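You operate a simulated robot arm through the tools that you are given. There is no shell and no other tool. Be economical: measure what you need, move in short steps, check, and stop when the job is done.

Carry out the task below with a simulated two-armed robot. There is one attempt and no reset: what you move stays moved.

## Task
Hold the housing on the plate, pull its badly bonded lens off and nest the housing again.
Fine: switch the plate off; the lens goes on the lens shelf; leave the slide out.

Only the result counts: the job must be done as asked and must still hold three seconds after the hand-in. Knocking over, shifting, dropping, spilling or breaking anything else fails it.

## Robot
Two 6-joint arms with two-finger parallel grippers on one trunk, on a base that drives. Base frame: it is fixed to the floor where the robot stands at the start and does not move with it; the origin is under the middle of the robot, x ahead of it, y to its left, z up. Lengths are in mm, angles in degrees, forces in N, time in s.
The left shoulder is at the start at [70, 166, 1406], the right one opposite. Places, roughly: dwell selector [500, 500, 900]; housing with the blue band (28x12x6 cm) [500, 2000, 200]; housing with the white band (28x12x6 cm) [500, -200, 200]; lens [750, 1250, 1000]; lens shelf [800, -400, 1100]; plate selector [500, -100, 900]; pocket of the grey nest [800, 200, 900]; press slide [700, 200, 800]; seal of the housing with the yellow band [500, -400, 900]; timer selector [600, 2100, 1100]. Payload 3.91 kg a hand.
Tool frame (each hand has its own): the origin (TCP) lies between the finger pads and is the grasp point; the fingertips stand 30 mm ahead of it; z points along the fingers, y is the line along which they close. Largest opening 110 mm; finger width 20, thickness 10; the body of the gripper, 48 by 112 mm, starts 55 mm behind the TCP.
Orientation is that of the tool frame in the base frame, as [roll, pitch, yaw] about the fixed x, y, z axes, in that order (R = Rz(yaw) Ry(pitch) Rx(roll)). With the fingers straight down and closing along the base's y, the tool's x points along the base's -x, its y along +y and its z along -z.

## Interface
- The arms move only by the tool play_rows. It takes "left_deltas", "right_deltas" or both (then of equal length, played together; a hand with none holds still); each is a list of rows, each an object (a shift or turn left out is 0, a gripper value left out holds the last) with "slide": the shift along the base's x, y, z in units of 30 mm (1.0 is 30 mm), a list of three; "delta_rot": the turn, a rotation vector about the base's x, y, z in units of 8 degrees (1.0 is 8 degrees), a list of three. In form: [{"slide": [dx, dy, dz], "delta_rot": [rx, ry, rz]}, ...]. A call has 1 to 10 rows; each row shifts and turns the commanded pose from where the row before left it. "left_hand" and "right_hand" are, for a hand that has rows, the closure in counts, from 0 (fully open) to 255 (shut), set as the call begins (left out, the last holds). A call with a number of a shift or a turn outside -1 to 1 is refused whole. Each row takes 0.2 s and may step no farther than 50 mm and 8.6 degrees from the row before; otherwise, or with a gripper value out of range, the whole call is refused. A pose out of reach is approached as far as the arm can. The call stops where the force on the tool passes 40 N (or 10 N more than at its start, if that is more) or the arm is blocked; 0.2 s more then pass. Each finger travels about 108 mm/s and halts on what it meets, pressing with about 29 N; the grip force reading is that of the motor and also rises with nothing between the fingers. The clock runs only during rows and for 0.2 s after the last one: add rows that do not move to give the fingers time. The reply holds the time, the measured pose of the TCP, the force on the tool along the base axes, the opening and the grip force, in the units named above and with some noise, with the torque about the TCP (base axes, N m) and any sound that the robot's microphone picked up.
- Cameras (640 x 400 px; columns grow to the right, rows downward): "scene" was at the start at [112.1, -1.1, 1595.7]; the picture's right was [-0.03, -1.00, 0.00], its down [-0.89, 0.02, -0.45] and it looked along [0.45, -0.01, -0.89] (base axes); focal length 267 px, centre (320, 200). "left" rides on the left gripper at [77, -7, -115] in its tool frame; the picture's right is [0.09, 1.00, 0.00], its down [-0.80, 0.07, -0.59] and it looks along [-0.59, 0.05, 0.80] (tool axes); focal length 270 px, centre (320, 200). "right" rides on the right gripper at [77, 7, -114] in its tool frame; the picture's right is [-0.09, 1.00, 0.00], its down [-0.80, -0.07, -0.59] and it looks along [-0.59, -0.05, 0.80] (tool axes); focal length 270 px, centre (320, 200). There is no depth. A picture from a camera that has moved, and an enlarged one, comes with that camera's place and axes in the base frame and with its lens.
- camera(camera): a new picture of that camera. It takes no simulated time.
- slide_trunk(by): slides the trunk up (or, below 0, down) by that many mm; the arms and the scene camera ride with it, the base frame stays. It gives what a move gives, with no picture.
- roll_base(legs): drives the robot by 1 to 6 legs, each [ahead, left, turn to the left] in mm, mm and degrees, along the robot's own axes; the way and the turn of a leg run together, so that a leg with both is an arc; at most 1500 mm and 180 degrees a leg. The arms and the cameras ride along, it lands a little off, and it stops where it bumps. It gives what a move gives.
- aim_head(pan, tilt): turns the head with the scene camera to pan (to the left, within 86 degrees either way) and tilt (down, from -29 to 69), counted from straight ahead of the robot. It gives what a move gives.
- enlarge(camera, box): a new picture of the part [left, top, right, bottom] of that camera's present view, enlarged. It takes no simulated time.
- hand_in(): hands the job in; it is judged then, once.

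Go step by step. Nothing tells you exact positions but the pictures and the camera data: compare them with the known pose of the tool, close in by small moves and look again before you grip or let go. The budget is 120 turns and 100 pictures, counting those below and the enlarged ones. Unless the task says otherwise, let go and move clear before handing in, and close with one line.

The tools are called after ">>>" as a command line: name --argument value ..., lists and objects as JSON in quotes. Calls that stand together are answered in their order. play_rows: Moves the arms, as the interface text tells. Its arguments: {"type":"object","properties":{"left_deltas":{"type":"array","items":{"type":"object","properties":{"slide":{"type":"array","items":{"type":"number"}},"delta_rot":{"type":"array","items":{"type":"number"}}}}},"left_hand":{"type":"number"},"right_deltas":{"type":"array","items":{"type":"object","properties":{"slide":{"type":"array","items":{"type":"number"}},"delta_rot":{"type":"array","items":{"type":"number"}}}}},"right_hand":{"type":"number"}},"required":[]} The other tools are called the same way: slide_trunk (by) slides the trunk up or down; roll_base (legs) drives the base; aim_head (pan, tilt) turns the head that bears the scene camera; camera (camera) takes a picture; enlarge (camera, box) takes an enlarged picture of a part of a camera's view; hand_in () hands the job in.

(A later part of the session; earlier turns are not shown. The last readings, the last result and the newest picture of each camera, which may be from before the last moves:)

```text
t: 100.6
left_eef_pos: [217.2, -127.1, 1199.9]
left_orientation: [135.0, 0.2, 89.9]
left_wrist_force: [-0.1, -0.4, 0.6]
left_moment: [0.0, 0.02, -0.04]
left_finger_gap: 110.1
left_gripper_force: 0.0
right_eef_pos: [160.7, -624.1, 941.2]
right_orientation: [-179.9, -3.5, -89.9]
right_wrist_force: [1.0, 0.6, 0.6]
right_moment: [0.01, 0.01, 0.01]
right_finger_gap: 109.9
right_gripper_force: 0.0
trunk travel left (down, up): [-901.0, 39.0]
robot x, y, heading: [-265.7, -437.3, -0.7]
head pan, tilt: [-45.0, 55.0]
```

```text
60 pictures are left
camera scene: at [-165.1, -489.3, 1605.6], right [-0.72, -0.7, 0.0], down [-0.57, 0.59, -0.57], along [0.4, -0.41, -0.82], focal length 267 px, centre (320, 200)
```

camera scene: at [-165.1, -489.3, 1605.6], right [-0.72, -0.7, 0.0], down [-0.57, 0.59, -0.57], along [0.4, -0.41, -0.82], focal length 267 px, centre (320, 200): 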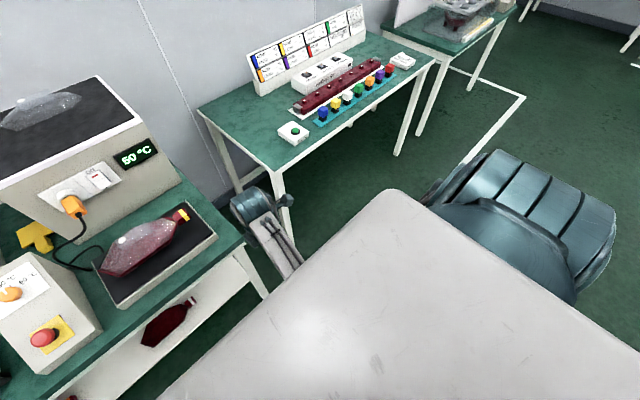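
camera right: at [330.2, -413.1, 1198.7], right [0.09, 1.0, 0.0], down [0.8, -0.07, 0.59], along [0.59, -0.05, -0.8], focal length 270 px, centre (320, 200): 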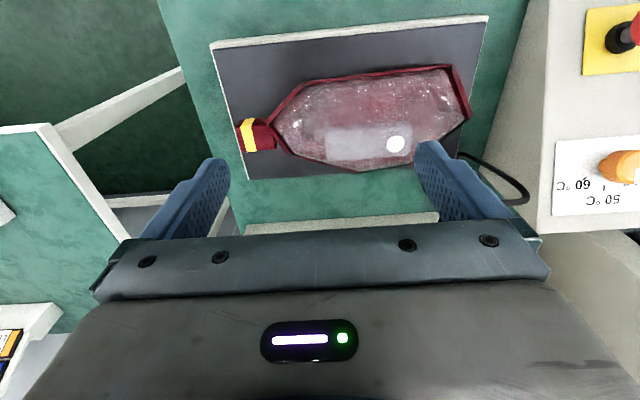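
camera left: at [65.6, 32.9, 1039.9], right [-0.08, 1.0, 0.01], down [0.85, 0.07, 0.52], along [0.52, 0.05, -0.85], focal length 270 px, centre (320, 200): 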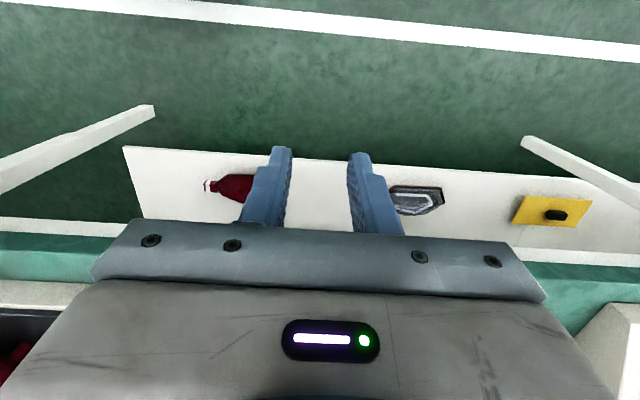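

The left elbow is up, the right elbow is down (the working branch). I back off and stretch the left arm forward-down to let the elbow flip.

>>> roll_base --legs '[[-250, 0, 0]]'

>>> play_rows --left_deltas '[{"slide": [0.7, 0, -0.5]}, {"slide": [0.7, 0, -1]}, {"slide": [0.7, 0, -1]}, {"slide": [0.5, 0, -1]}, {"slide": [0.3, 0, -1]}, {"slide": [0, 0, -1]}, {"slide": [0, 0, -1]}, {"slide": [0, 0, -1]}, {"slide": [0, 0, -1]}, {"slide": [0, 0, -1]}]'

>>> play_rows --left_deltas '[{"slide": [0, 0, -1]}, {"slide": [0, 0, -1]}, {"slide": [0, 0, -1]}, {"slide": [0, 0, -1]}, {"slide": [0, 0, -1]}, {"slide": [0, 0, -1]}, {"slide": [0, 0, -1]}, {"slide": [0, 0, -1]}, {}]'

```text
t: 102.4
left_eef_pos: [-35.4, -124.5, 1197.8]
left_orientation: [135.1, 0.2, 89.7]
left_wrist_force: [0.2, -0.5, -0.2]
left_moment: [-0.01, 0.02, 0.0]
left_finger_gap: 110.1
left_gripper_force: 0.0
right_eef_pos: [-92.1, -620.5, 939.9]
right_orientation: [-180.0, -3.5, -90.1]
right_wrist_force: [0.6, -0.3, 0.5]
right_moment: [0.02, -0.01, -0.04]
right_finger_gap: 110.2
right_gripper_force: 0.1
trunk travel left (down, up): [-901.0, 39.0]
robot x, y, heading: [-519.9, -432.5, -1.4]
head pan, tilt: [-45.0, 55.0]
```

```text
t: 104.6
left_eef_pos: [25.0, -57.5, 1038.8]
left_orientation: [135.0, 0.2, 89.6]
left_wrist_force: [0.0, -0.6, -0.3]
left_moment: [0.0, -0.02, 0.01]
left_finger_gap: 110.0
left_gripper_force: 0.1
left hand out of reach, approached as far as the arm can: row 1, 2, 3, 4, 5, 6, 7, 8, 9, 10
right_eef_pos: [-94.8, -621.4, 940.9]
right_orientation: [-179.9, -3.5, -90.1]
right_wrist_force: [0.5, 0.0, -1.2]
right_moment: [0.0, 0.02, 0.0]
right_finger_gap: 110.0
right_gripper_force: 0.1
trunk travel left (down, up): [-901.0, 39.0]
robot x, y, heading: [-523.2, -435.1, -1.0]
head pan, tilt: [-45.0, 55.0]
```

```text
t: 106.6
left_eef_pos: [26.5, -55.6, 1038.5]
left_orientation: [135.1, 0.2, 89.6]
left_wrist_force: [-0.5, -0.2, -0.5]
left_moment: [0.0, -0.01, 0.0]
left_finger_gap: 110.0
left_gripper_force: 0.1
left hand out of reach, approached as far as the arm can: row 1, 2, 3, 4, 5, 6, 7, 8
right_eef_pos: [-94.7, -622.9, 941.3]
right_orientation: [-179.9, -3.5, -90.1]
right_wrist_force: [0.5, 0.7, 0.3]
right_moment: [-0.02, 0.01, 0.01]
right_finger_gap: 110.1
right_gripper_force: 0.1
trunk travel left (down, up): [-901.0, 39.0]
robot x, y, heading: [-520.2, -432.9, -0.8]
head pan, tilt: [-45.0, 55.0]
```

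>>> play_rows --left_deltas '[{"slide": [-0.6, 0, 0.3], "delta_rot": [0, 1, 0]}, {"slide": [-0.6, 0, 0.3], "delta_rot": [0, 1, 0]}, {"slide": [-0.6, 0, 0.3], "delta_rot": [0, 1, 0]}, {"slide": [-0.6, 0, 0], "delta_rot": [0, 1, 0]}, {"slide": [-0.6, 0, 0], "delta_rot": [0, 1, 0]}, {"slide": [-0.6, 0, 0], "delta_rot": [0, 0.6, 0]}, {"slide": [-0.6, 0, 0]}, {"slide": [-0.6, 0, 0]}]'

>>> play_rows --left_deltas '[{"delta_rot": [0, 0, 1]}, {"delta_rot": [0, 0, 1]}, {"delta_rot": [0, 0, 1]}, {"delta_rot": [0, 0, 1]}, {"delta_rot": [0, 0, 1]}, {"delta_rot": [0, 0, 1]}, {"delta_rot": [0, 0, 1]}, {"delta_rot": [0, 0, 1]}, {"delta_rot": [0, 0, 1]}, {"delta_rot": [0, 0, 1]}]'

```text
t: 108.4
left_eef_pos: [-117.9, -53.1, 1066.6]
left_orientation: [179.8, 0.6, 89.8]
left_wrist_force: [0.3, 0.0, 0.0]
left_moment: [0.0, -0.01, -0.04]
left_finger_gap: 109.8
left_gripper_force: 0.1
right_eef_pos: [-96.3, -621.2, 942.0]
right_orientation: [-179.9, -3.5, -90.2]
right_wrist_force: [-0.1, -0.1, -0.2]
right_moment: [0.0, 0.0, -0.01]
right_finger_gap: 110.0
right_gripper_force: 0.2
trunk travel left (down, up): [-901.0, 39.0]
robot x, y, heading: [-521.7, -430.9, -1.3]
head pan, tilt: [-45.0, 55.0]
```

```text
t: 110.6
left_eef_pos: [-117.4, -53.7, 1064.4]
left_orientation: [179.7, 0.5, 170.0]
left_wrist_force: [0.9, -0.3, -0.7]
left_moment: [0.05, 0.03, -0.02]
left_finger_gap: 110.0
left_gripper_force: 0.0
right_eef_pos: [-95.5, -622.8, 941.0]
right_orientation: [-179.8, -3.5, -90.1]
right_wrist_force: [-1.1, 0.1, -0.6]
right_moment: [0.0, -0.01, 0.0]
right_finger_gap: 110.0
right_gripper_force: 0.2
trunk travel left (down, up): [-901.0, 39.0]
robot x, y, heading: [-520.3, -434.3, -0.9]
head pan, tilt: [-45.0, 55.0]
```

>>> play_rows --left_deltas '[{"slide": [-0.5, -0.3, -0.8]}, {"slide": [-0.5, -0.3, -0.8]}, {"slide": [-0.5, 0, -0.8]}, {"slide": [0, 0, -1]}, {"slide": [0, 0, -1]}, {}]'

>>> play_rows --left_deltas '[{"delta_rot": [0, -1, 0]}, {"delta_rot": [0, -1, 0]}, {"delta_rot": [0, -1, 0]}, {"delta_rot": [0, -1, 0]}, {"delta_rot": [0, -1, 0]}, {"delta_rot": [0, -1, 0]}, {}]'

>>> play_rows --left_deltas '[{"slide": [-0.7, -0.7, 0]}, {"slide": [-0.7, -0.7, 0]}, {"slide": [-0.7, -0.7, 0]}, {"slide": [-0.7, -0.7, 0]}, {"slide": [0, -0.7, 0]}, {}]'

>>> play_rows --left_deltas '[{"slide": [0.7, 0, 0], "delta_rot": [0, 1, 0]}, {"slide": [0.7, 0, 0], "delta_rot": [0, 1, 0]}, {"slide": [0.7, 0, 0], "delta_rot": [0, 1, 0]}, {"slide": [0.7, 0, 0], "delta_rot": [0, 1, 0]}, {"delta_rot": [0, 1, 0]}, {"delta_rot": [0, 1, 0]}, {}]'

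>>> play_rows --left_deltas '[{"slide": [0, 0, -1]}, {"slide": [0, 0, -1]}, {"slide": [0, -1, 0]}, {"slide": [0, -1, 0]}, {}]'

```text
t: 112.0
left_eef_pos: [-161.1, -55.3, 983.4]
left_orientation: [179.9, 0.5, 169.7]
left_wrist_force: [-0.3, -0.5, 0.7]
left_moment: [0.02, 0.03, 0.01]
left_finger_gap: 109.7
left_gripper_force: 0.0
left hand out of reach, approached as far as the arm can: row 4, 5
right_eef_pos: [-94.7, -622.2, 941.2]
right_orientation: [-179.9, -3.5, -90.1]
right_wrist_force: [0.2, -0.3, 1.0]
right_moment: [0.0, 0.04, 0.02]
right_finger_gap: 109.9
right_gripper_force: 0.0
trunk travel left (down, up): [-901.0, 39.0]
robot x, y, heading: [-523.3, -437.1, -1.2]
head pan, tilt: [-45.0, 55.0]
```

```text
t: 113.6
left_eef_pos: [-161.7, -27.9, 1023.8]
left_orientation: [168.6, 47.3, 164.8]
left_wrist_force: [1.0, 0.8, 0.9]
left_moment: [0.01, 0.04, 0.01]
left_finger_gap: 110.0
left_gripper_force: 0.0
left hand out of reach, approached as far as the arm can: row 2, 3, 4, 5, 6
right_eef_pos: [-93.6, -621.9, 941.4]
right_orientation: [-180.0, -3.4, -90.0]
right_wrist_force: [-0.2, 0.1, 0.5]
right_moment: [0.02, 0.03, 0.03]
right_finger_gap: 109.8
right_gripper_force: 0.0
trunk travel left (down, up): [-901.0, 39.0]
robot x, y, heading: [-522.3, -433.5, -1.2]
head pan, tilt: [-45.0, 55.0]
```

```text
t: 115.0
left_eef_pos: [-247.4, -120.4, 1013.9]
left_orientation: [168.7, 47.4, 164.8]
left_wrist_force: [0.3, -0.2, 0.4]
left_moment: [0.02, 0.0, 0.0]
left_finger_gap: 109.9
left_gripper_force: 0.1
left hand out of reach, approached as far as the arm can: row 1, 4, 5
right_eef_pos: [-93.3, -621.2, 941.0]
right_orientation: [180.0, -3.5, -90.0]
right_wrist_force: [0.2, 0.3, -0.3]
right_moment: [0.01, 0.01, -0.02]
right_finger_gap: 110.2
right_gripper_force: 0.0
trunk travel left (down, up): [-901.0, 39.0]
robot x, y, heading: [-516.6, -433.5, -1.0]
head pan, tilt: [-45.0, 55.0]
```

```text
t: 116.6
left_eef_pos: [-166.9, -106.0, 1001.0]
left_orientation: [180.0, 0.5, 169.8]
left_wrist_force: [-0.3, 0.1, 0.0]
left_moment: [0.0, -0.04, 0.0]
left_finger_gap: 110.0
left_gripper_force: 0.1
left hand out of reach, approached as far as the arm can: row 1, 6
right_eef_pos: [-94.1, -621.0, 941.5]
right_orientation: [-179.9, -3.5, -90.1]
right_wrist_force: [0.5, 0.1, -0.3]
right_moment: [-0.01, -0.01, -0.01]
right_finger_gap: 110.0
right_gripper_force: 0.0
trunk travel left (down, up): [-901.0, 39.0]
robot x, y, heading: [-521.7, -439.2, -0.9]
head pan, tilt: [-45.0, 55.0]
```

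```text
t: 117.8
left_eef_pos: [-165.8, -165.3, 942.1]
left_orientation: [180.0, 0.4, 169.8]
left_wrist_force: [0.5, 0.7, 0.2]
left_moment: [-0.03, 0.04, -0.02]
left_finger_gap: 109.9
left_gripper_force: 0.1
right_eef_pos: [-95.1, -621.2, 941.9]
right_orientation: [-179.9, -3.6, -90.1]
right_wrist_force: [0.4, 0.0, 0.4]
right_moment: [-0.02, -0.01, -0.04]
right_finger_gap: 110.2
right_gripper_force: 0.2
trunk travel left (down, up): [-901.0, 39.0]
robot x, y, heading: [-520.1, -433.9, -0.9]
head pan, tilt: [-45.0, 55.0]
```

Both arms are now in the elbow-down branch. I turn the left hand and bring both hands to the inner working positions.

>>> play_rows --left_deltas '[{"delta_rot": [0, 0, -1]}, {"delta_rot": [0, 0, -1]}, {"delta_rot": [0, 0, -1]}, {"delta_rot": [0, 0, -1]}, {"delta_rot": [0, 0, -1]}, {"delta_rot": [0, 0, -1]}, {"delta_rot": [0, 0, -1]}, {"delta_rot": [0, 0, -1]}, {"delta_rot": [0, 0, -1]}, {"delta_rot": [0, 0, -1]}]' --right_deltas '[{"slide": [-0.7, 0, 0]}, {"slide": [-0.7, 0, 0]}, {"slide": [-0.7, 0, 0], "delta_rot": [0.44, 0, 0]}, {"slide": [0, 0.5, 0]}, {"slide": [0, 0.5, 0]}, {"slide": [0, 0.5, 0]}, {"slide": [0, 0.5, 0]}, {}, {}, {}]'

>>> play_rows --left_deltas '[{"slide": [0, -1, 0]}, {"slide": [0, -1, 0]}, {"slide": [0, -1, 0]}, {"slide": [0, -1, 0]}, {"slide": [0, -0.5, 0]}, {}]'

```text
t: 119.2
left_eef_pos: [-167.3, -167.0, 940.6]
left_orientation: [179.8, 0.4, 123.6]
left_wrist_force: [0.2, 0.1, 1.0]
left_moment: [0.0, -0.01, 0.0]
left_finger_gap: 109.9
left_gripper_force: 0.0
right_eef_pos: [-151.6, -650.4, 934.8]
right_orientation: [-179.0, -8.9, -88.7]
right_wrist_force: [0.0, -0.3, 0.1]
right_moment: [-0.02, 0.0, -0.02]
right_finger_gap: 110.1
right_gripper_force: 0.1
right hand out of reach, approached as far as the arm can: row 6
trunk travel left (down, up): [-901.0, 39.0]
robot x, y, heading: [-520.9, -430.9, -1.1]
head pan, tilt: [-45.0, 55.0]
stopped in row 6 (right hand): the arm was blocked; the commanded pose is now the measured one
```

```text
t: 120.4
left_eef_pos: [-161.0, -226.8, 933.3]
left_orientation: [174.3, -6.8, 122.0]
left_wrist_force: [-0.3, 0.1, 0.1]
left_moment: [0.04, -0.03, -0.03]
left_finger_gap: 109.9
left_gripper_force: 0.1
left hand out of reach, approached as far as the arm can: row 5
right_eef_pos: [-151.3, -648.9, 936.6]
right_orientation: [-179.2, -8.9, -88.6]
right_wrist_force: [0.8, -0.5, -0.4]
right_moment: [0.0, -0.02, 0.01]
right_finger_gap: 109.8
right_gripper_force: 0.0
trunk travel left (down, up): [-901.0, 39.0]
robot x, y, heading: [-517.4, -434.5, -0.9]
head pan, tilt: [-45.0, 55.0]
stopped in row 5 (left hand): the arm was blocked; the commanded pose is now the measured one
```

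>>> play_rows --left_deltas '[{"delta_rot": [0, 0, 1]}, {"delta_rot": [-0.55, 0, 0.5]}, {"delta_rot": [-0.55, 0, 0.5]}, {"delta_rot": [0, 0, 1]}, {"delta_rot": [0, 0, 1]}, {"delta_rot": [0, 0, 1]}, {"delta_rot": [0, 0, 1]}, {"delta_rot": [0, 0, 1]}, {"delta_rot": [0, 0, 1]}, {"delta_rot": [0, 0, 1]}]' --right_deltas '[{"delta_rot": [0, 0, -1]}, {"delta_rot": [0.55, 0, -0.5]}, {"delta_rot": [0.55, 0, -0.5]}, {"delta_rot": [0, 0, -1]}, {"delta_rot": [0, 0, -1]}, {"delta_rot": [0, 0, -1]}, {"delta_rot": [0, 0, -1]}, {"delta_rot": [0, 0, -1]}, {"delta_rot": [0, 0, -1]}, {"delta_rot": [0, 0, -1]}]'

>>> play_rows --left_deltas '[{"delta_rot": [0, 0, 1]}, {"delta_rot": [0, 0, 1]}, {"delta_rot": [0, 0, 1]}, {"delta_rot": [0, 0, 1]}, {"delta_rot": [0, 0, 1]}, {"delta_rot": [0, 0, 1]}, {"delta_rot": [0, 0, 1]}, {"delta_rot": [0, 0, 1]}, {"delta_rot": [0, 0, 1]}, {"delta_rot": [0, 0, 1]}]' --right_deltas '[{"delta_rot": [0, 0, -1]}, {"delta_rot": [0, 0, -1]}, {"delta_rot": [0, 0, -1]}, {"delta_rot": [0, 0, -1]}, {"delta_rot": [0, 0, -1]}, {"delta_rot": [0, 0, -1]}, {"delta_rot": [0, 0, -1]}, {"delta_rot": [0, 0, -1]}, {"delta_rot": [0, 0, -1]}, {"delta_rot": [0, 0, -1]}]'

```text
t: 122.6
left_eef_pos: [-161.8, -229.0, 931.9]
left_orientation: [-179.5, -0.2, -166.1]
left_wrist_force: [-0.5, -0.6, -0.3]
left_moment: [0.0, 0.04, -0.04]
left_finger_gap: 110.1
left_gripper_force: 0.1
right_eef_pos: [-151.1, -649.5, 936.4]
right_orientation: [179.1, -0.2, -160.8]
right_wrist_force: [-0.3, 0.1, 0.6]
right_moment: [0.02, 0.03, 0.03]
right_finger_gap: 110.1
right_gripper_force: 0.0
trunk travel left (down, up): [-901.0, 39.0]
robot x, y, heading: [-524.0, -434.5, -0.7]
head pan, tilt: [-45.0, 55.0]
```

```text
t: 124.8
left_eef_pos: [-162.3, -229.6, 933.9]
left_orientation: [-179.8, -0.3, -86.0]
left_wrist_force: [-0.2, 0.4, -0.3]
left_moment: [0.01, -0.04, 0.0]
left_finger_gap: 110.0
left_gripper_force: 0.1
right_eef_pos: [-151.6, -649.8, 935.3]
right_orientation: [179.3, -0.2, 119.3]
right_wrist_force: [0.3, -0.6, 0.2]
right_moment: [-0.04, 0.0, -0.01]
right_finger_gap: 110.0
right_gripper_force: 0.2
trunk travel left (down, up): [-901.0, 39.0]
robot x, y, heading: [-523.0, -433.3, -0.8]
head pan, tilt: [-45.0, 55.0]
```

>>> play_rows --left_deltas '[{"delta_rot": [0, 0, -0.5]}, {"slide": [0, 0, 1]}, {"slide": [0, -0.5, 1]}, {"slide": [0, -0.5, 0]}, {}, {}, {}, {}]' --right_deltas '[{"delta_rot": [0, 0, -1]}, {"delta_rot": [0, 0, -1]}, {"delta_rot": [0, 0, -1]}, {"delta_rot": [0, 0, -0.66]}, {"slide": [0, 1, 0]}, {"slide": [0, 1, 0]}, {"slide": [0, 1, 0]}, {}]'

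>>> aim_head --pan 0 --tilt 55

>>> slide_trunk --by 36

>>> roll_base --legs '[[420, 0, 1]]'

>>> camera --camera "scene"

```text
t: 126.4
left_eef_pos: [-166.9, -232.0, 960.5]
left_orientation: [-179.5, 5.9, -91.4]
left_wrist_force: [0.3, 0.4, 0.0]
left_moment: [0.01, 0.01, -0.01]
left_finger_gap: 110.2
left_gripper_force: 0.0
left hand out of reach, approached as far as the arm can: row 2, 3
right_eef_pos: [-146.8, -648.6, 924.8]
right_orientation: [178.7, 8.9, 91.6]
right_wrist_force: [-0.2, -0.4, -0.4]
right_moment: [-0.06, -0.03, -0.02]
right_finger_gap: 109.8
right_gripper_force: 0.0
right hand out of reach, approached as far as the arm can: row 7
trunk travel left (down, up): [-901.0, 39.0]
robot x, y, heading: [-521.7, -434.2, -1.0]
head pan, tilt: [-45.0, 55.0]
stopped in row 7 (right hand): the arm was blocked; the commanded pose is now the measured one
```

```text
t: 127.5
left_eef_pos: [-168.5, -232.0, 960.0]
left_orientation: [-179.4, 5.8, -91.4]
left_wrist_force: [-0.1, -0.2, 0.3]
left_moment: [0.0, 0.04, 0.0]
left_finger_gap: 109.7
left_gripper_force: 0.1
right_eef_pos: [-145.9, -647.0, 926.4]
right_orientation: [178.7, 9.0, 91.7]
right_wrist_force: [-0.4, 0.0, -0.2]
right_moment: [-0.01, 0.03, -0.01]
right_finger_gap: 109.7
right_gripper_force: 0.1
trunk travel left (down, up): [-901.0, 39.0]
robot x, y, heading: [-521.6, -432.7, -0.8]
head pan, tilt: [0.0, 55.0]
```

```text
t: 128.3
left_eef_pos: [-167.8, -231.9, 996.1]
left_orientation: [-179.4, 5.7, -91.4]
left_wrist_force: [0.2, 0.0, 1.2]
left_moment: [-0.02, 0.01, -0.05]
left_finger_gap: 110.0
left_gripper_force: 0.0
right_eef_pos: [-145.2, -647.6, 961.9]
right_orientation: [178.7, 8.9, 91.6]
right_wrist_force: [0.2, 0.5, 0.5]
right_moment: [0.0, -0.02, 0.01]
right_finger_gap: 110.1
right_gripper_force: 0.2
trunk travel left (down, up): [-937.0, 3.0]
robot x, y, heading: [-520.9, -431.2, -1.0]
head pan, tilt: [0.0, 55.0]
```

```text
t: 130.9
left_eef_pos: [246.2, -229.6, 996.1]
left_orientation: [-179.2, 5.8, -90.4]
left_wrist_force: [0.5, -0.7, 0.1]
left_moment: [-0.02, -0.01, -0.02]
left_finger_gap: 110.1
left_gripper_force: 0.0
right_eef_pos: [274.4, -644.9, 962.8]
right_orientation: [178.6, 8.8, 92.4]
right_wrist_force: [0.0, -0.2, 0.0]
right_moment: [-0.02, 0.02, -0.01]
right_finger_gap: 110.0
right_gripper_force: 0.1
trunk travel left (down, up): [-937.0, 3.0]
robot x, y, heading: [-104.2, -437.8, -0.3]
head pan, tilt: [0.0, 55.0]
```

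```text
59 pictures are left
camera scene: at [16.8, -437.1, 1641.8], right [0.0, -1.0, 0.0], down [-0.82, 0.0, -0.57], along [0.57, 0.0, -0.82], focal length 267 px, centre (320, 200)
```

scene: 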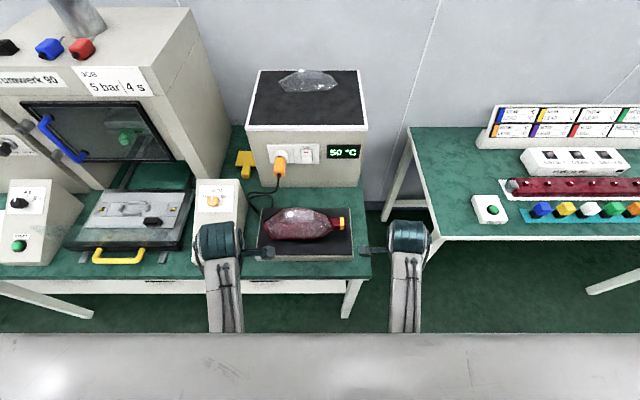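

>>> play_rows --left_deltas '[{"delta_rot": [-1, 0, 0]}, {"delta_rot": [-1, 0, 0]}, {"delta_rot": [-1, 0, 0]}, {"delta_rot": [-1, 0, 0]}, {}]' --right_deltas '[{"slide": [-1, 0, 0], "delta_rot": [1, 0, 0]}, {"slide": [-1, 0, 0]}, {"slide": [-1, 0, 0]}, {"slide": [0, 1, 0]}, {"slide": [0, 1, 0]}]'

```text
t: 132.1
left_eef_pos: [246.6, -233.1, 988.5]
left_orientation: [-179.1, -26.2, -90.5]
left_wrist_force: [-0.7, 0.2, -0.2]
left_moment: [0.01, 0.04, 0.05]
left_finger_gap: 110.2
left_gripper_force: 0.0
left hand out of reach, approached as far as the arm can: row 1
right_eef_pos: [190.1, -664.9, 950.6]
right_orientation: [178.4, 10.0, 96.4]
right_wrist_force: [0.1, -0.5, 0.1]
right_moment: [0.01, 0.01, 0.0]
right_finger_gap: 110.0
right_gripper_force: 0.1
right hand out of reach, approached as far as the arm can: row 5
trunk travel left (down, up): [-937.0, 3.0]
robot x, y, heading: [-101.3, -441.1, -0.1]
head pan, tilt: [0.0, 55.0]
stopped in row 5 (right hand): the arm was blocked; the commanded pose is now the measured one
```

Inward lean works for the left. Test how far inward it goes, with more lean, and lean the right as well.

>>> play_rows --left_deltas '[{"delta_rot": [-1, 0, 0]}, {"delta_rot": [-1, 0, 0]}, {"slide": [0, -1, 0]}, {"slide": [0, -1, 0]}, {"slide": [0, -1, 0]}, {"slide": [0, -1, 0]}, {}]' --right_deltas '[{"slide": [0.5, -0.5, 0], "delta_rot": [1, 0, -0.4]}, {"slide": [0.5, 0, 0], "delta_rot": [1, 0, -0.4]}, {"slide": [1, 0, 0], "delta_rot": [1, 0, 0]}, {"delta_rot": [1, 0, 0]}, {"delta_rot": [1, 0, 0]}, {"delta_rot": [1, 0, 0]}, {}]'

```text
t: 133.7
left_eef_pos: [245.9, -351.5, 988.9]
left_orientation: [-179.0, -42.2, -90.5]
left_wrist_force: [0.5, -0.7, -0.1]
left_moment: [-0.02, -0.01, -0.02]
left_finger_gap: 110.0
left_gripper_force: 0.0
right_eef_pos: [251.2, -675.8, 952.0]
right_orientation: [177.6, -38.2, 89.8]
right_wrist_force: [-0.4, 0.6, 0.8]
right_moment: [-0.01, 0.01, 0.02]
right_finger_gap: 110.3
right_gripper_force: 0.0
trunk travel left (down, up): [-937.0, 3.0]
robot x, y, heading: [-102.2, -439.7, 0.2]
head pan, tilt: [0.0, 55.0]
```

Leaning inward the hands reach everywhere needed. Raise the left hand slightly, then drive forward toward the plate.

>>> play_rows --left_deltas '[{"slide": [0, 0, 1]}, {"slide": [0, 0, 0.5]}, {}]' --right_deltas '[{"slide": [0, 0, 0.7]}, {"slide": [0, 0, 0.3], "delta_rot": [0.5, 0, 0]}, {}]'

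>>> roll_base --legs '[[110, 0, 0]]'

>>> camera --camera "left"

>>> camera --camera "right"

```text
t: 134.5
left_eef_pos: [247.5, -350.4, 1033.9]
left_orientation: [-178.9, -42.4, -90.5]
left_wrist_force: [-0.4, 0.3, 0.6]
left_moment: [-0.02, 0.0, 0.03]
left_finger_gap: 110.0
left_gripper_force: 0.0
right_eef_pos: [252.0, -677.1, 982.5]
right_orientation: [177.5, -42.1, 89.8]
right_wrist_force: [-0.1, -0.1, -0.7]
right_moment: [0.03, -0.01, 0.04]
right_finger_gap: 110.1
right_gripper_force: 0.1
trunk travel left (down, up): [-937.0, 3.0]
robot x, y, heading: [-101.2, -438.8, 0.0]
head pan, tilt: [0.0, 55.0]
```

```text
t: 135.7
left_eef_pos: [354.7, -351.3, 1035.0]
left_orientation: [-178.8, -42.3, -90.6]
left_wrist_force: [0.0, -0.6, 0.2]
left_moment: [0.0, -0.01, 0.0]
left_finger_gap: 110.1
left_gripper_force: 0.0
right_eef_pos: [358.8, -676.5, 981.8]
right_orientation: [177.5, -42.1, 90.2]
right_wrist_force: [-0.4, 0.3, -0.4]
right_moment: [-0.02, 0.0, 0.0]
right_finger_gap: 110.0
right_gripper_force: 0.1
trunk travel left (down, up): [-937.0, 3.0]
robot x, y, heading: [9.4, -439.2, -0.0]
head pan, tilt: [0.0, 55.0]
```

```text
58 pictures are left
camera left: at [358.5, -330.5, 1170.9], right [-1.0, -0.07, 0.04], down [-0.07, 0.99, -0.1], along [-0.04, -0.1, -0.99], focal length 270 px, centre (320, 200)
```

left: 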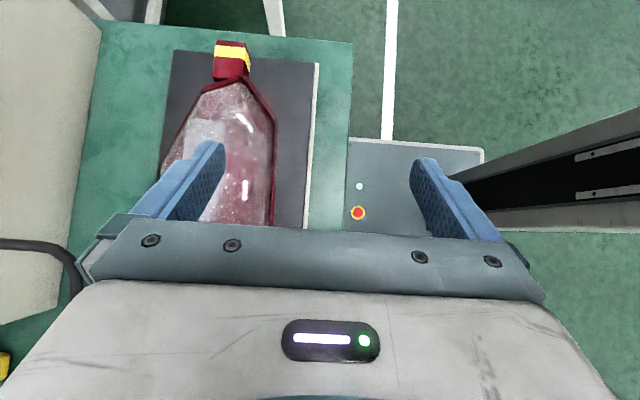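

```text
57 pictures are left
camera right: at [360.4, -695.0, 1118.9], right [1.0, -0.09, -0.03], down [-0.1, -0.99, -0.1], along [-0.02, 0.1, -0.99], focal length 270 px, centre (320, 200)
```

right: 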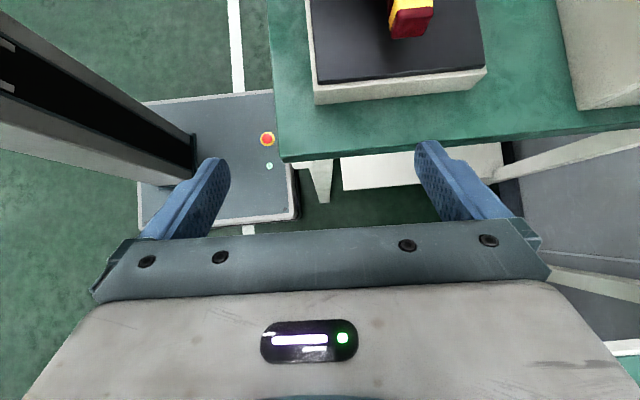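

>>> roll_base --legs '[[85, 0, 0]]'

>>> camera --camera "left"

>>> camera --camera "right"

```text
t: 136.8
left_eef_pos: [429.1, -351.6, 1033.8]
left_orientation: [-178.9, -42.4, -90.5]
left_wrist_force: [0.7, 0.2, -0.5]
left_moment: [0.03, 0.02, -0.02]
left_finger_gap: 110.0
left_gripper_force: 0.0
right_eef_pos: [433.7, -676.3, 980.0]
right_orientation: [177.6, -42.3, 89.8]
right_wrist_force: [0.3, -0.3, -0.1]
right_moment: [0.01, 0.01, 0.02]
right_finger_gap: 110.1
right_gripper_force: 0.2
trunk travel left (down, up): [-937.0, 3.0]
robot x, y, heading: [80.9, -434.7, -0.1]
head pan, tilt: [0.0, 55.0]
```

```text
56 pictures are left
camera left: at [434.6, -331.2, 1170.1], right [-1.0, -0.07, 0.05], down [-0.07, 0.99, -0.1], along [-0.04, -0.1, -0.99], focal length 270 px, centre (320, 200)
```

left: 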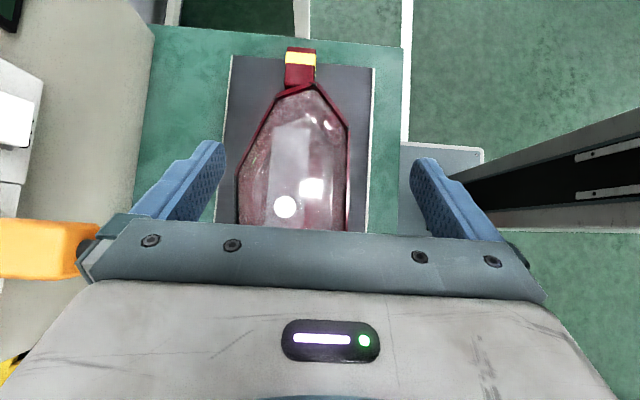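

```text
55 pictures are left
camera right: at [435.9, -695.6, 1117.8], right [0.99, -0.1, -0.03], down [-0.1, -0.99, -0.1], along [-0.02, 0.1, -0.99], focal length 270 px, centre (320, 200)
```

right: 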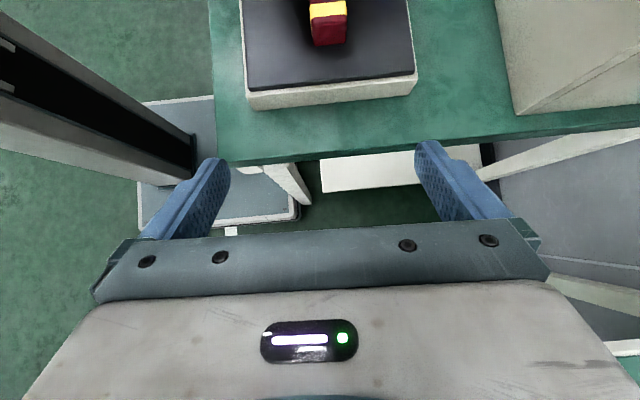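

>>> enlarge --camera "left" --box '[220, 40, 400, 235]'

>>> enlarge --camera "scene" --box '[220, 160, 420, 300]'

```text
2.05 times, centred on (310, 138) of left
camera zoom: at [434.6, -331.2, 1170.1], right [-1.0, -0.07, 0.05], down [-0.07, 0.99, -0.1], along [-0.04, -0.1, -0.99], focal length 554 px, centre (340, 328)
```

zoom: 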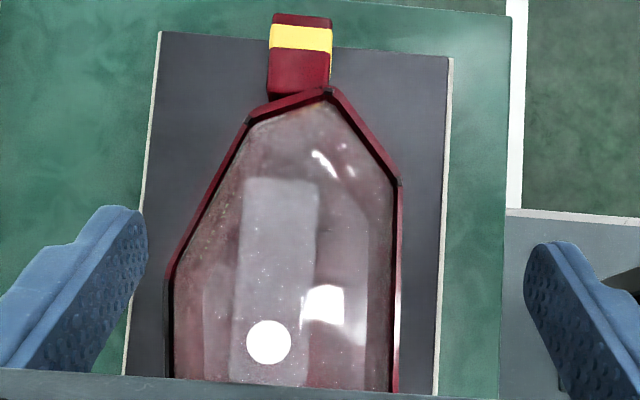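

```text
2.86 times, centred on (320, 230) of scene
camera zoom: at [201.9, -437.6, 1641.6], right [0.0, -1.0, 0.0], down [-0.82, 0.0, -0.57], along [0.57, 0.0, -0.82], focal length 762 px, centre (320, 114)
```

zoom: 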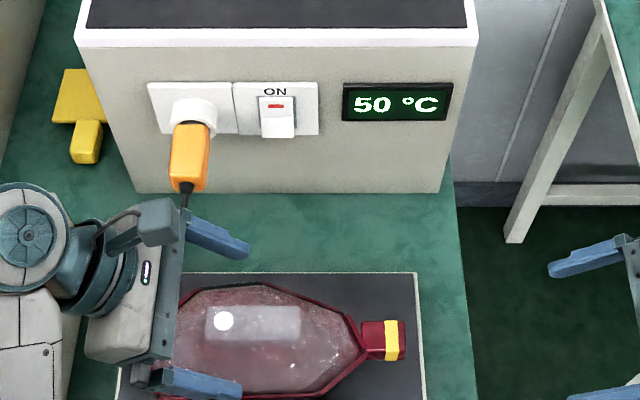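

From above: the lens has a grip block (about 29×84 mm) centred near (451,-370) with top about z 935–945; the tail is near (455,-513), top about 897. Right hand goes over the tail first.

>>> play_rows --right_deltas '[{"slide": [0.35, 1, 0]}, {"slide": [0.35, 1, 0]}, {"slide": [0, 1, 0]}, {"slide": [0, 1, 0]}, {"slide": [0, 1, -0.5]}, {"slide": [0, 0.1, -0.8]}, {"slide": [0, 0, -0.5]}, {}]' --right_hand 100

>>> camera --camera "right"

>>> camera --camera "left"

```text
t: 138.6
left_eef_pos: [429.6, -351.0, 1034.2]
left_orientation: [-178.9, -42.4, -90.5]
left_wrist_force: [-0.7, 1.1, 0.2]
left_moment: [-0.01, 0.04, 0.01]
left_finger_gap: 110.1
left_gripper_force: 0.0
right_eef_pos: [454.9, -520.8, 926.4]
right_orientation: [177.6, -42.1, 89.9]
right_wrist_force: [-0.8, 0.3, -1.1]
right_moment: [0.02, 0.0, 0.02]
right_finger_gap: 66.9
right_gripper_force: 0.0
trunk travel left (down, up): [-937.0, 3.0]
robot x, y, heading: [83.9, -439.2, 0.0]
head pan, tilt: [0.0, 55.0]
```

```text
52 pictures are left
camera right: at [456.2, -540.6, 1063.4], right [0.99, -0.1, -0.03], down [-0.1, -0.99, -0.1], along [-0.02, 0.1, -0.99], focal length 270 px, centre (320, 200)
```

right: 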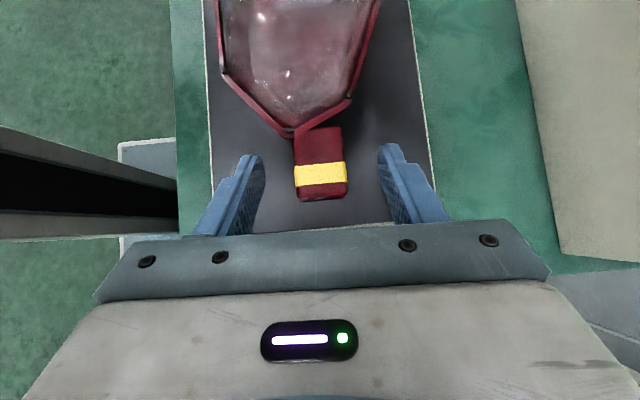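

```text
51 pictures are left
camera left: at [434.5, -329.7, 1170.0], right [-1.0, -0.07, 0.05], down [-0.07, 0.99, -0.1], along [-0.04, -0.1, -0.99], focal length 270 px, centre (320, 200)
```

left: 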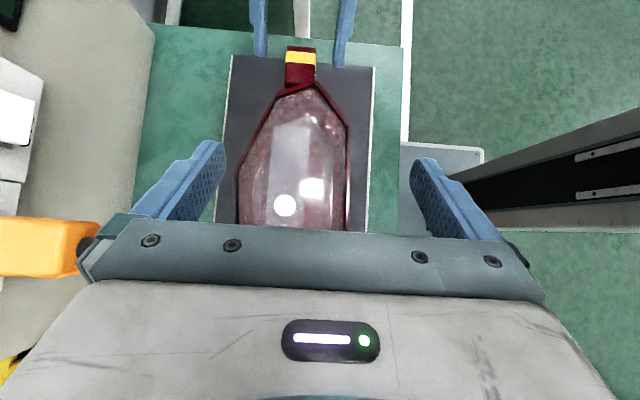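

>>> play_rows --right_deltas '[{"slide": [0, 0.2, -0.6]}, {"slide": [0, 0, -0.5]}, {"slide": [0, 0, -0.3]}, {}]'

>>> play_rows --right_deltas '[{}, {}, {}, {}]' --right_hand 255

>>> camera --camera "right"

```text
t: 139.6
left_eef_pos: [430.3, -350.7, 1035.0]
left_orientation: [-178.9, -42.3, -90.5]
left_wrist_force: [-0.2, -0.1, -0.2]
left_moment: [-0.02, 0.01, -0.02]
left_finger_gap: 110.1
left_gripper_force: 0.2
right_eef_pos: [455.0, -516.8, 885.0]
right_orientation: [177.6, -42.1, 89.9]
right_wrist_force: [0.2, 0.5, -0.1]
right_moment: [-0.02, 0.01, -0.01]
right_finger_gap: 67.0
right_gripper_force: 0.1
trunk travel left (down, up): [-937.0, 3.0]
robot x, y, heading: [80.9, -439.2, -0.1]
head pan, tilt: [0.0, 55.0]
```

```text
t: 140.6
left_eef_pos: [430.4, -349.7, 1033.9]
left_orientation: [-179.0, -42.4, -90.5]
left_wrist_force: [0.0, 0.3, 0.2]
left_moment: [0.01, 0.05, 0.04]
left_finger_gap: 110.1
left_gripper_force: 0.2
right_eef_pos: [455.3, -517.0, 884.9]
right_orientation: [177.6, -42.1, 89.9]
right_wrist_force: [1.3, 1.0, -0.4]
right_moment: [-0.22, 0.01, -0.05]
right_finger_gap: 31.9
right_gripper_force: 28.9
trunk travel left (down, up): [-937.0, 3.0]
robot x, y, heading: [80.9, -438.8, -0.0]
head pan, tilt: [0.0, 55.0]
```

```text
50 pictures are left
camera right: at [456.7, -535.6, 1021.3], right [0.99, -0.1, -0.03], down [-0.1, -0.99, -0.1], along [-0.02, 0.1, -0.99], focal length 270 px, centre (320, 200)
```

right: 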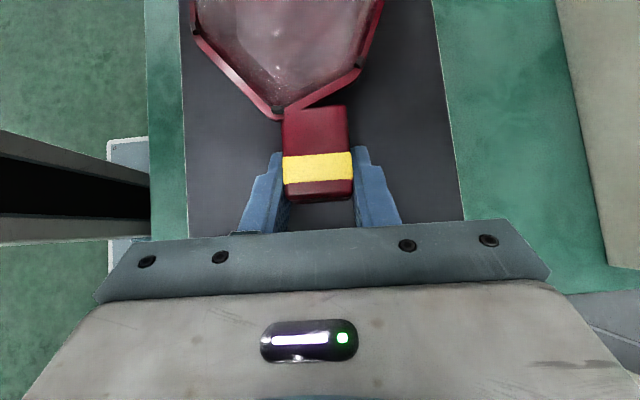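

Tail is held (gap 31.9). Now the left hand over the lens block.

>>> play_rows --left_deltas '[{"slide": [0.7, -0.1, 0]}, {"slide": [0, 0, -1]}, {"slide": [0, 0, -0.9]}, {}]' --left_hand 120

>>> camera --camera "left"

>>> camera --camera "right"

```text
t: 141.6
left_eef_pos: [450.9, -353.9, 976.2]
left_orientation: [-179.0, -42.2, -90.6]
left_wrist_force: [0.3, 0.6, 0.2]
left_moment: [-0.02, 0.0, -0.01]
left_finger_gap: 58.0
left_gripper_force: 0.0
right_eef_pos: [453.6, -516.4, 883.7]
right_orientation: [177.8, -42.1, 89.8]
right_wrist_force: [0.7, 0.3, 0.5]
right_moment: [-0.17, 0.01, 0.02]
right_finger_gap: 31.6
right_gripper_force: 29.2
trunk travel left (down, up): [-937.0, 3.0]
robot x, y, heading: [82.0, -433.8, 0.1]
head pan, tilt: [0.0, 55.0]
```

```text
49 pictures are left
camera left: at [456.5, -332.4, 1111.8], right [-1.0, -0.07, 0.05], down [-0.07, 0.99, -0.1], along [-0.04, -0.1, -0.99], focal length 270 px, centre (320, 200)
```

left: 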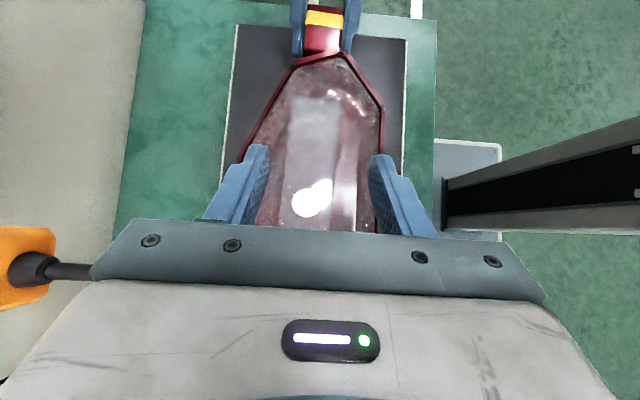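

```text
48 pictures are left
camera right: at [457.0, -535.7, 1021.3], right [0.99, -0.1, -0.03], down [-0.1, -0.99, -0.1], along [-0.02, 0.1, -0.99], focal length 270 px, centre (320, 200)
```

right: 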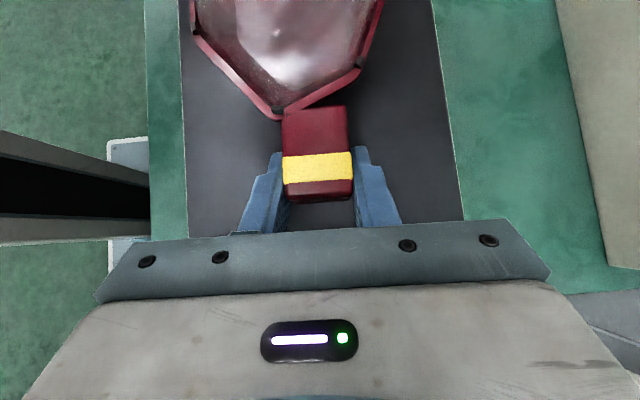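

>>> play_rows --left_deltas '[{"slide": [0.17, -0.1, -0.4]}, {"slide": [0, 0, -0.3]}, {"slide": [0, 0, -0.3]}, {}]'

>>> enlarge --camera "left" --box '[220, 60, 420, 240]'

>>> enlarge --camera "scene" --box '[220, 160, 420, 300]'

```text
t: 142.7
left_eef_pos: [456.2, -356.7, 948.9]
left_orientation: [-178.3, -42.6, -91.1]
left_wrist_force: [-0.9, 2.7, 8.1]
left_moment: [-0.02, 0.06, -0.07]
left_finger_gap: 58.1
left_gripper_force: 0.0
right_eef_pos: [453.3, -516.7, 883.2]
right_orientation: [177.5, -42.2, 89.9]
right_wrist_force: [0.2, -1.8, 4.5]
right_moment: [0.44, 0.28, -0.04]
right_finger_gap: 31.9
right_gripper_force: 28.8
trunk travel left (down, up): [-937.0, 3.0]
robot x, y, heading: [82.2, -438.8, 0.3]
head pan, tilt: [0.0, 55.0]
stopped in row 4 (left hand): the force on the tool passed its limit (the readings are from after the stop); the commanded pose is now the measured one
```

```text
2.22 times, centred on (320, 150) of left
camera zoom: at [460.4, -336.1, 1086.1], right [-1.0, -0.07, 0.04], down [-0.07, 0.99, -0.11], along [-0.03, -0.11, -0.99], focal length 601 px, centre (320, 311)
```

zoom: 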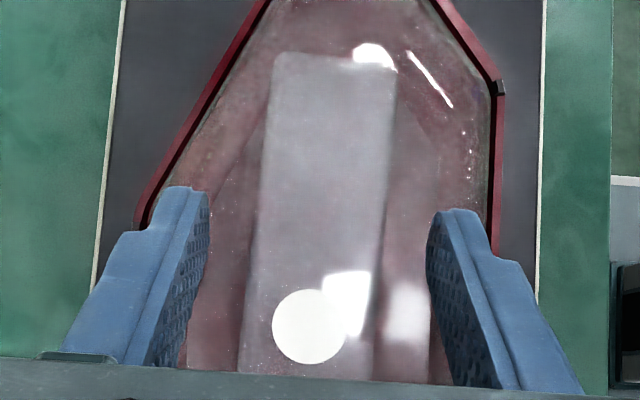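

```text
2.86 times, centred on (320, 230) of scene
camera zoom: at [199.8, -436.5, 1641.7], right [0.0, -1.0, 0.0], down [-0.82, 0.0, -0.57], along [0.57, 0.0, -0.82], focal length 762 px, centre (320, 114)
```

zoom: 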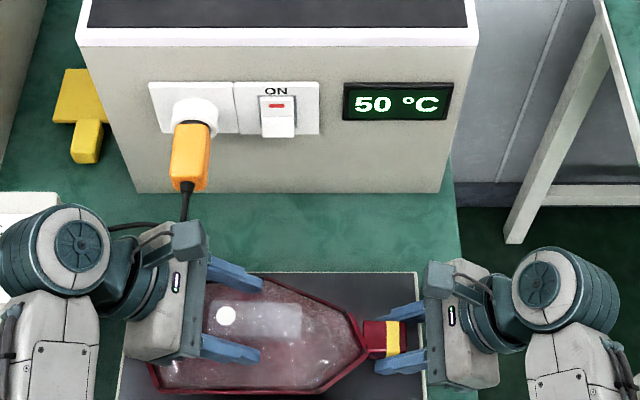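

>>> play_rows --left_deltas '[{"slide": [0, 0, 0.12]}, {}]'

>>> play_rows --left_deltas '[{}, {}, {}, {}]' --left_hand 255

>>> enlarge --camera "left" --box '[220, 60, 420, 240]'

```text
t: 143.3
left_eef_pos: [455.5, -357.5, 952.4]
left_orientation: [-178.5, -42.5, -90.9]
left_wrist_force: [-0.3, -0.4, -0.5]
left_moment: [-0.02, 0.01, -0.02]
left_finger_gap: 58.3
left_gripper_force: 0.1
right_eef_pos: [453.5, -516.1, 883.6]
right_orientation: [177.6, -42.0, 89.8]
right_wrist_force: [-1.6, -0.9, 9.3]
right_moment: [0.73, 0.17, 0.08]
right_finger_gap: 31.9
right_gripper_force: 29.1
trunk travel left (down, up): [-937.0, 3.0]
robot x, y, heading: [78.0, -434.9, 0.1]
head pan, tilt: [0.0, 55.0]
```

```text
t: 144.3
left_eef_pos: [455.9, -357.5, 951.9]
left_orientation: [-178.5, -42.5, -91.0]
left_wrist_force: [-3.5, -1.8, 2.9]
left_moment: [0.09, 0.1, -0.87]
left_finger_gap: 33.7
left_gripper_force: 29.0
right_eef_pos: [454.8, -515.2, 882.4]
right_orientation: [177.7, -42.0, 89.7]
right_wrist_force: [4.7, 2.4, 7.9]
right_moment: [0.23, 0.36, 0.21]
right_finger_gap: 31.7
right_gripper_force: 28.7
trunk travel left (down, up): [-937.0, 3.0]
robot x, y, heading: [79.5, -432.4, -0.1]
head pan, tilt: [0.0, 55.0]
```

```text
2.22 times, centred on (320, 150) of left
camera zoom: at [460.8, -336.0, 1088.4], right [-1.0, -0.07, 0.04], down [-0.07, 0.99, -0.11], along [-0.03, -0.11, -0.99], focal length 601 px, centre (320, 311)
```

zoom: 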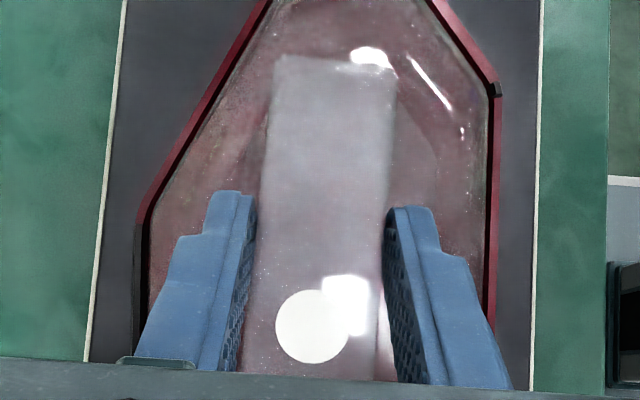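

Block gripped (33.7 mm). Pull straight up in small steps.

>>> play_rows --left_deltas '[{"slide": [0, 0, 0.1]}, {"slide": [0, 0, 0.1]}, {"slide": [0, 0, 0.1]}, {"slide": [0, 0, 0.1]}, {"slide": [0, 0, 0.1]}, {}]'

>>> enlarge --camera "left" --box '[220, 20, 420, 240]'

```text
t: 145.7
left_eef_pos: [457.1, -358.2, 968.8]
left_orientation: [-178.3, -42.5, -90.9]
left_wrist_force: [0.5, -0.9, 0.1]
left_moment: [0.04, -0.02, -0.01]
left_finger_gap: 33.0
left_gripper_force: 29.1
right_eef_pos: [452.5, -516.2, 884.3]
right_orientation: [177.6, -42.0, 89.8]
right_wrist_force: [0.5, 0.4, 9.0]
right_moment: [0.79, 0.12, -0.01]
right_finger_gap: 31.8
right_gripper_force: 29.4
trunk travel left (down, up): [-937.0, 3.0]
robot x, y, heading: [79.2, -435.0, 0.2]
head pan, tilt: [0.0, 55.0]
```

```text
1.82 times, centred on (320, 130) of left
camera zoom: at [460.9, -335.9, 1104.1], right [-1.0, -0.07, 0.04], down [-0.07, 0.99, -0.1], along [-0.03, -0.11, -0.99], focal length 491 px, centre (320, 327)
```

zoom: 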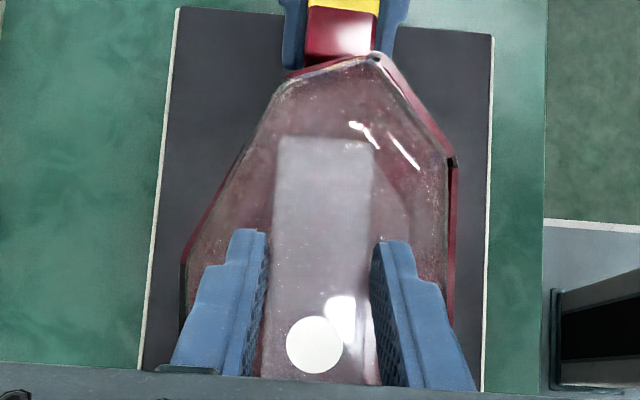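

The lens is coming away with the hand. Lift on.

>>> play_rows --left_deltas '[{"slide": [0, 0, 0.3]}, {"slide": [0, 0, 0.4]}, {"slide": [0, 0, 0.6]}, {"slide": [0, 0, 0.8]}, {"slide": [0, 0, 0.8]}, {}]'

>>> camera --camera "scene"

>>> camera --camera "right"

```text
t: 147.1
left_eef_pos: [457.9, -357.1, 1056.2]
left_orientation: [-178.4, -42.5, -90.9]
left_wrist_force: [0.4, 0.0, -1.0]
left_moment: [-0.01, -0.01, 0.02]
left_finger_gap: 33.0
left_gripper_force: 29.2
right_eef_pos: [454.3, -516.6, 882.9]
right_orientation: [177.7, -42.0, 89.7]
right_wrist_force: [-0.1, -0.3, 4.3]
right_moment: [0.33, 0.14, 0.08]
right_finger_gap: 31.5
right_gripper_force: 28.4
trunk travel left (down, up): [-937.0, 3.0]
robot x, y, heading: [80.0, -439.8, 0.1]
head pan, tilt: [0.0, 55.0]
```

```text
43 pictures are left
camera scene: at [200.9, -436.4, 1641.6], right [0.0, -1.0, 0.0], down [-0.82, 0.0, -0.57], along [0.57, 0.0, -0.82], focal length 267 px, centre (320, 200)
```

scene: 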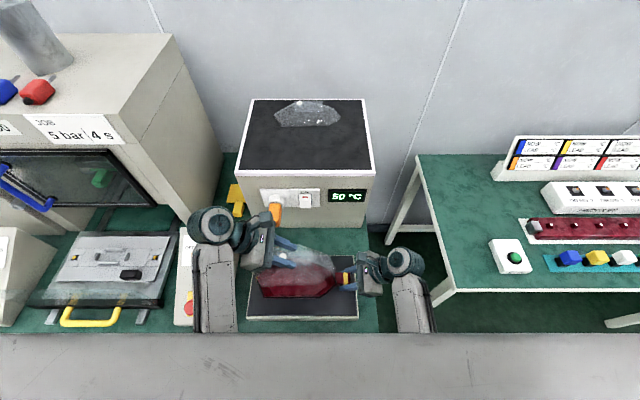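

```text
42 pictures are left
camera right: at [456.0, -535.7, 1020.7], right [0.99, -0.1, -0.03], down [-0.1, -0.99, -0.1], along [-0.02, 0.1, -0.99], focal length 270 px, centre (320, 200)
```

right: 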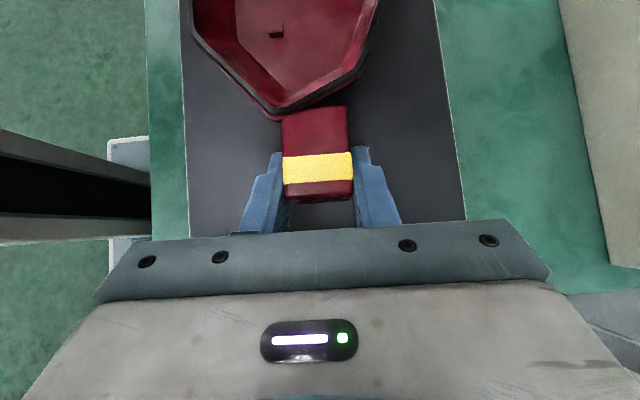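

Lens is off and hanging in the left hand. I release the tail, and raise the lens to shelf height.

>>> play_rows --right_deltas '[{}, {}, {"slide": [0, -0.3, 0.6]}, {"slide": [0, -0.5, 0.8]}, {"slide": [0, -0.8, 0.8]}, {"slide": [0, -1, 0.5]}, {"slide": [0, -1, 0.3]}, {"slide": [0, -1, 0]}, {}]' --right_hand 120 --left_deltas '[{}, {}, {"slide": [0, 0, 0.5]}, {"slide": [0, 0, 0.6]}, {"slide": [0, 0, 0.6]}, {"slide": [0, 0, 0.6]}, {"slide": [0, 0, 0.6]}, {"slide": [0, 0, 0.6]}, {}]'

>>> camera --camera "scene"

>>> camera --camera "left"

```text
t: 149.1
left_eef_pos: [460.5, -311.5, 1112.3]
left_orientation: [-178.2, -42.7, -90.9]
left_wrist_force: [0.3, 0.3, -0.1]
left_moment: [0.0, 0.0, 0.02]
left_finger_gap: 33.0
left_gripper_force: 29.2
left hand out of reach, approached as far as the arm can: row 4, 5, 6, 7, 8
right_eef_pos: [454.7, -655.9, 973.1]
right_orientation: [177.9, -42.0, 89.6]
right_wrist_force: [-0.7, 0.3, 0.3]
right_moment: [0.0, -0.02, -0.03]
right_finger_gap: 58.2
right_gripper_force: 0.1
trunk travel left (down, up): [-937.0, 3.0]
robot x, y, heading: [78.9, -434.2, -0.1]
head pan, tilt: [0.0, 55.0]
```

```text
41 pictures are left
camera scene: at [201.8, -436.2, 1641.6], right [0.0, -1.0, 0.0], down [-0.82, 0.0, -0.57], along [0.57, 0.0, -0.82], focal length 267 px, centre (320, 200)
```

scene: 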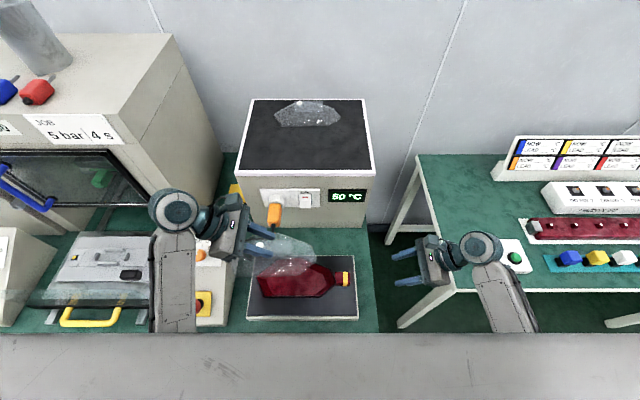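

```text
40 pictures are left
camera left: at [463.8, -289.3, 1248.5], right [-1.0, -0.07, 0.04], down [-0.07, 0.99, -0.11], along [-0.03, -0.11, -0.99], focal length 270 px, centre (320, 200)
```

left: 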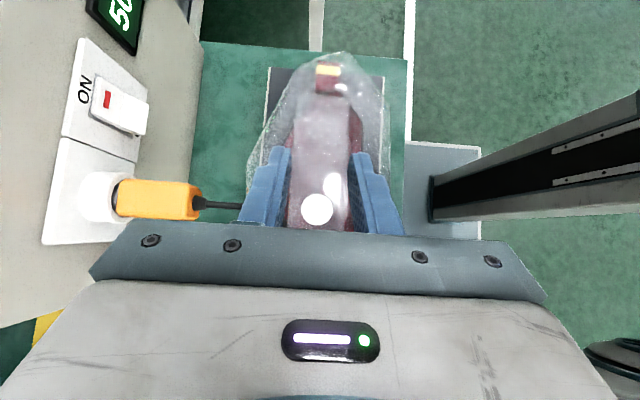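

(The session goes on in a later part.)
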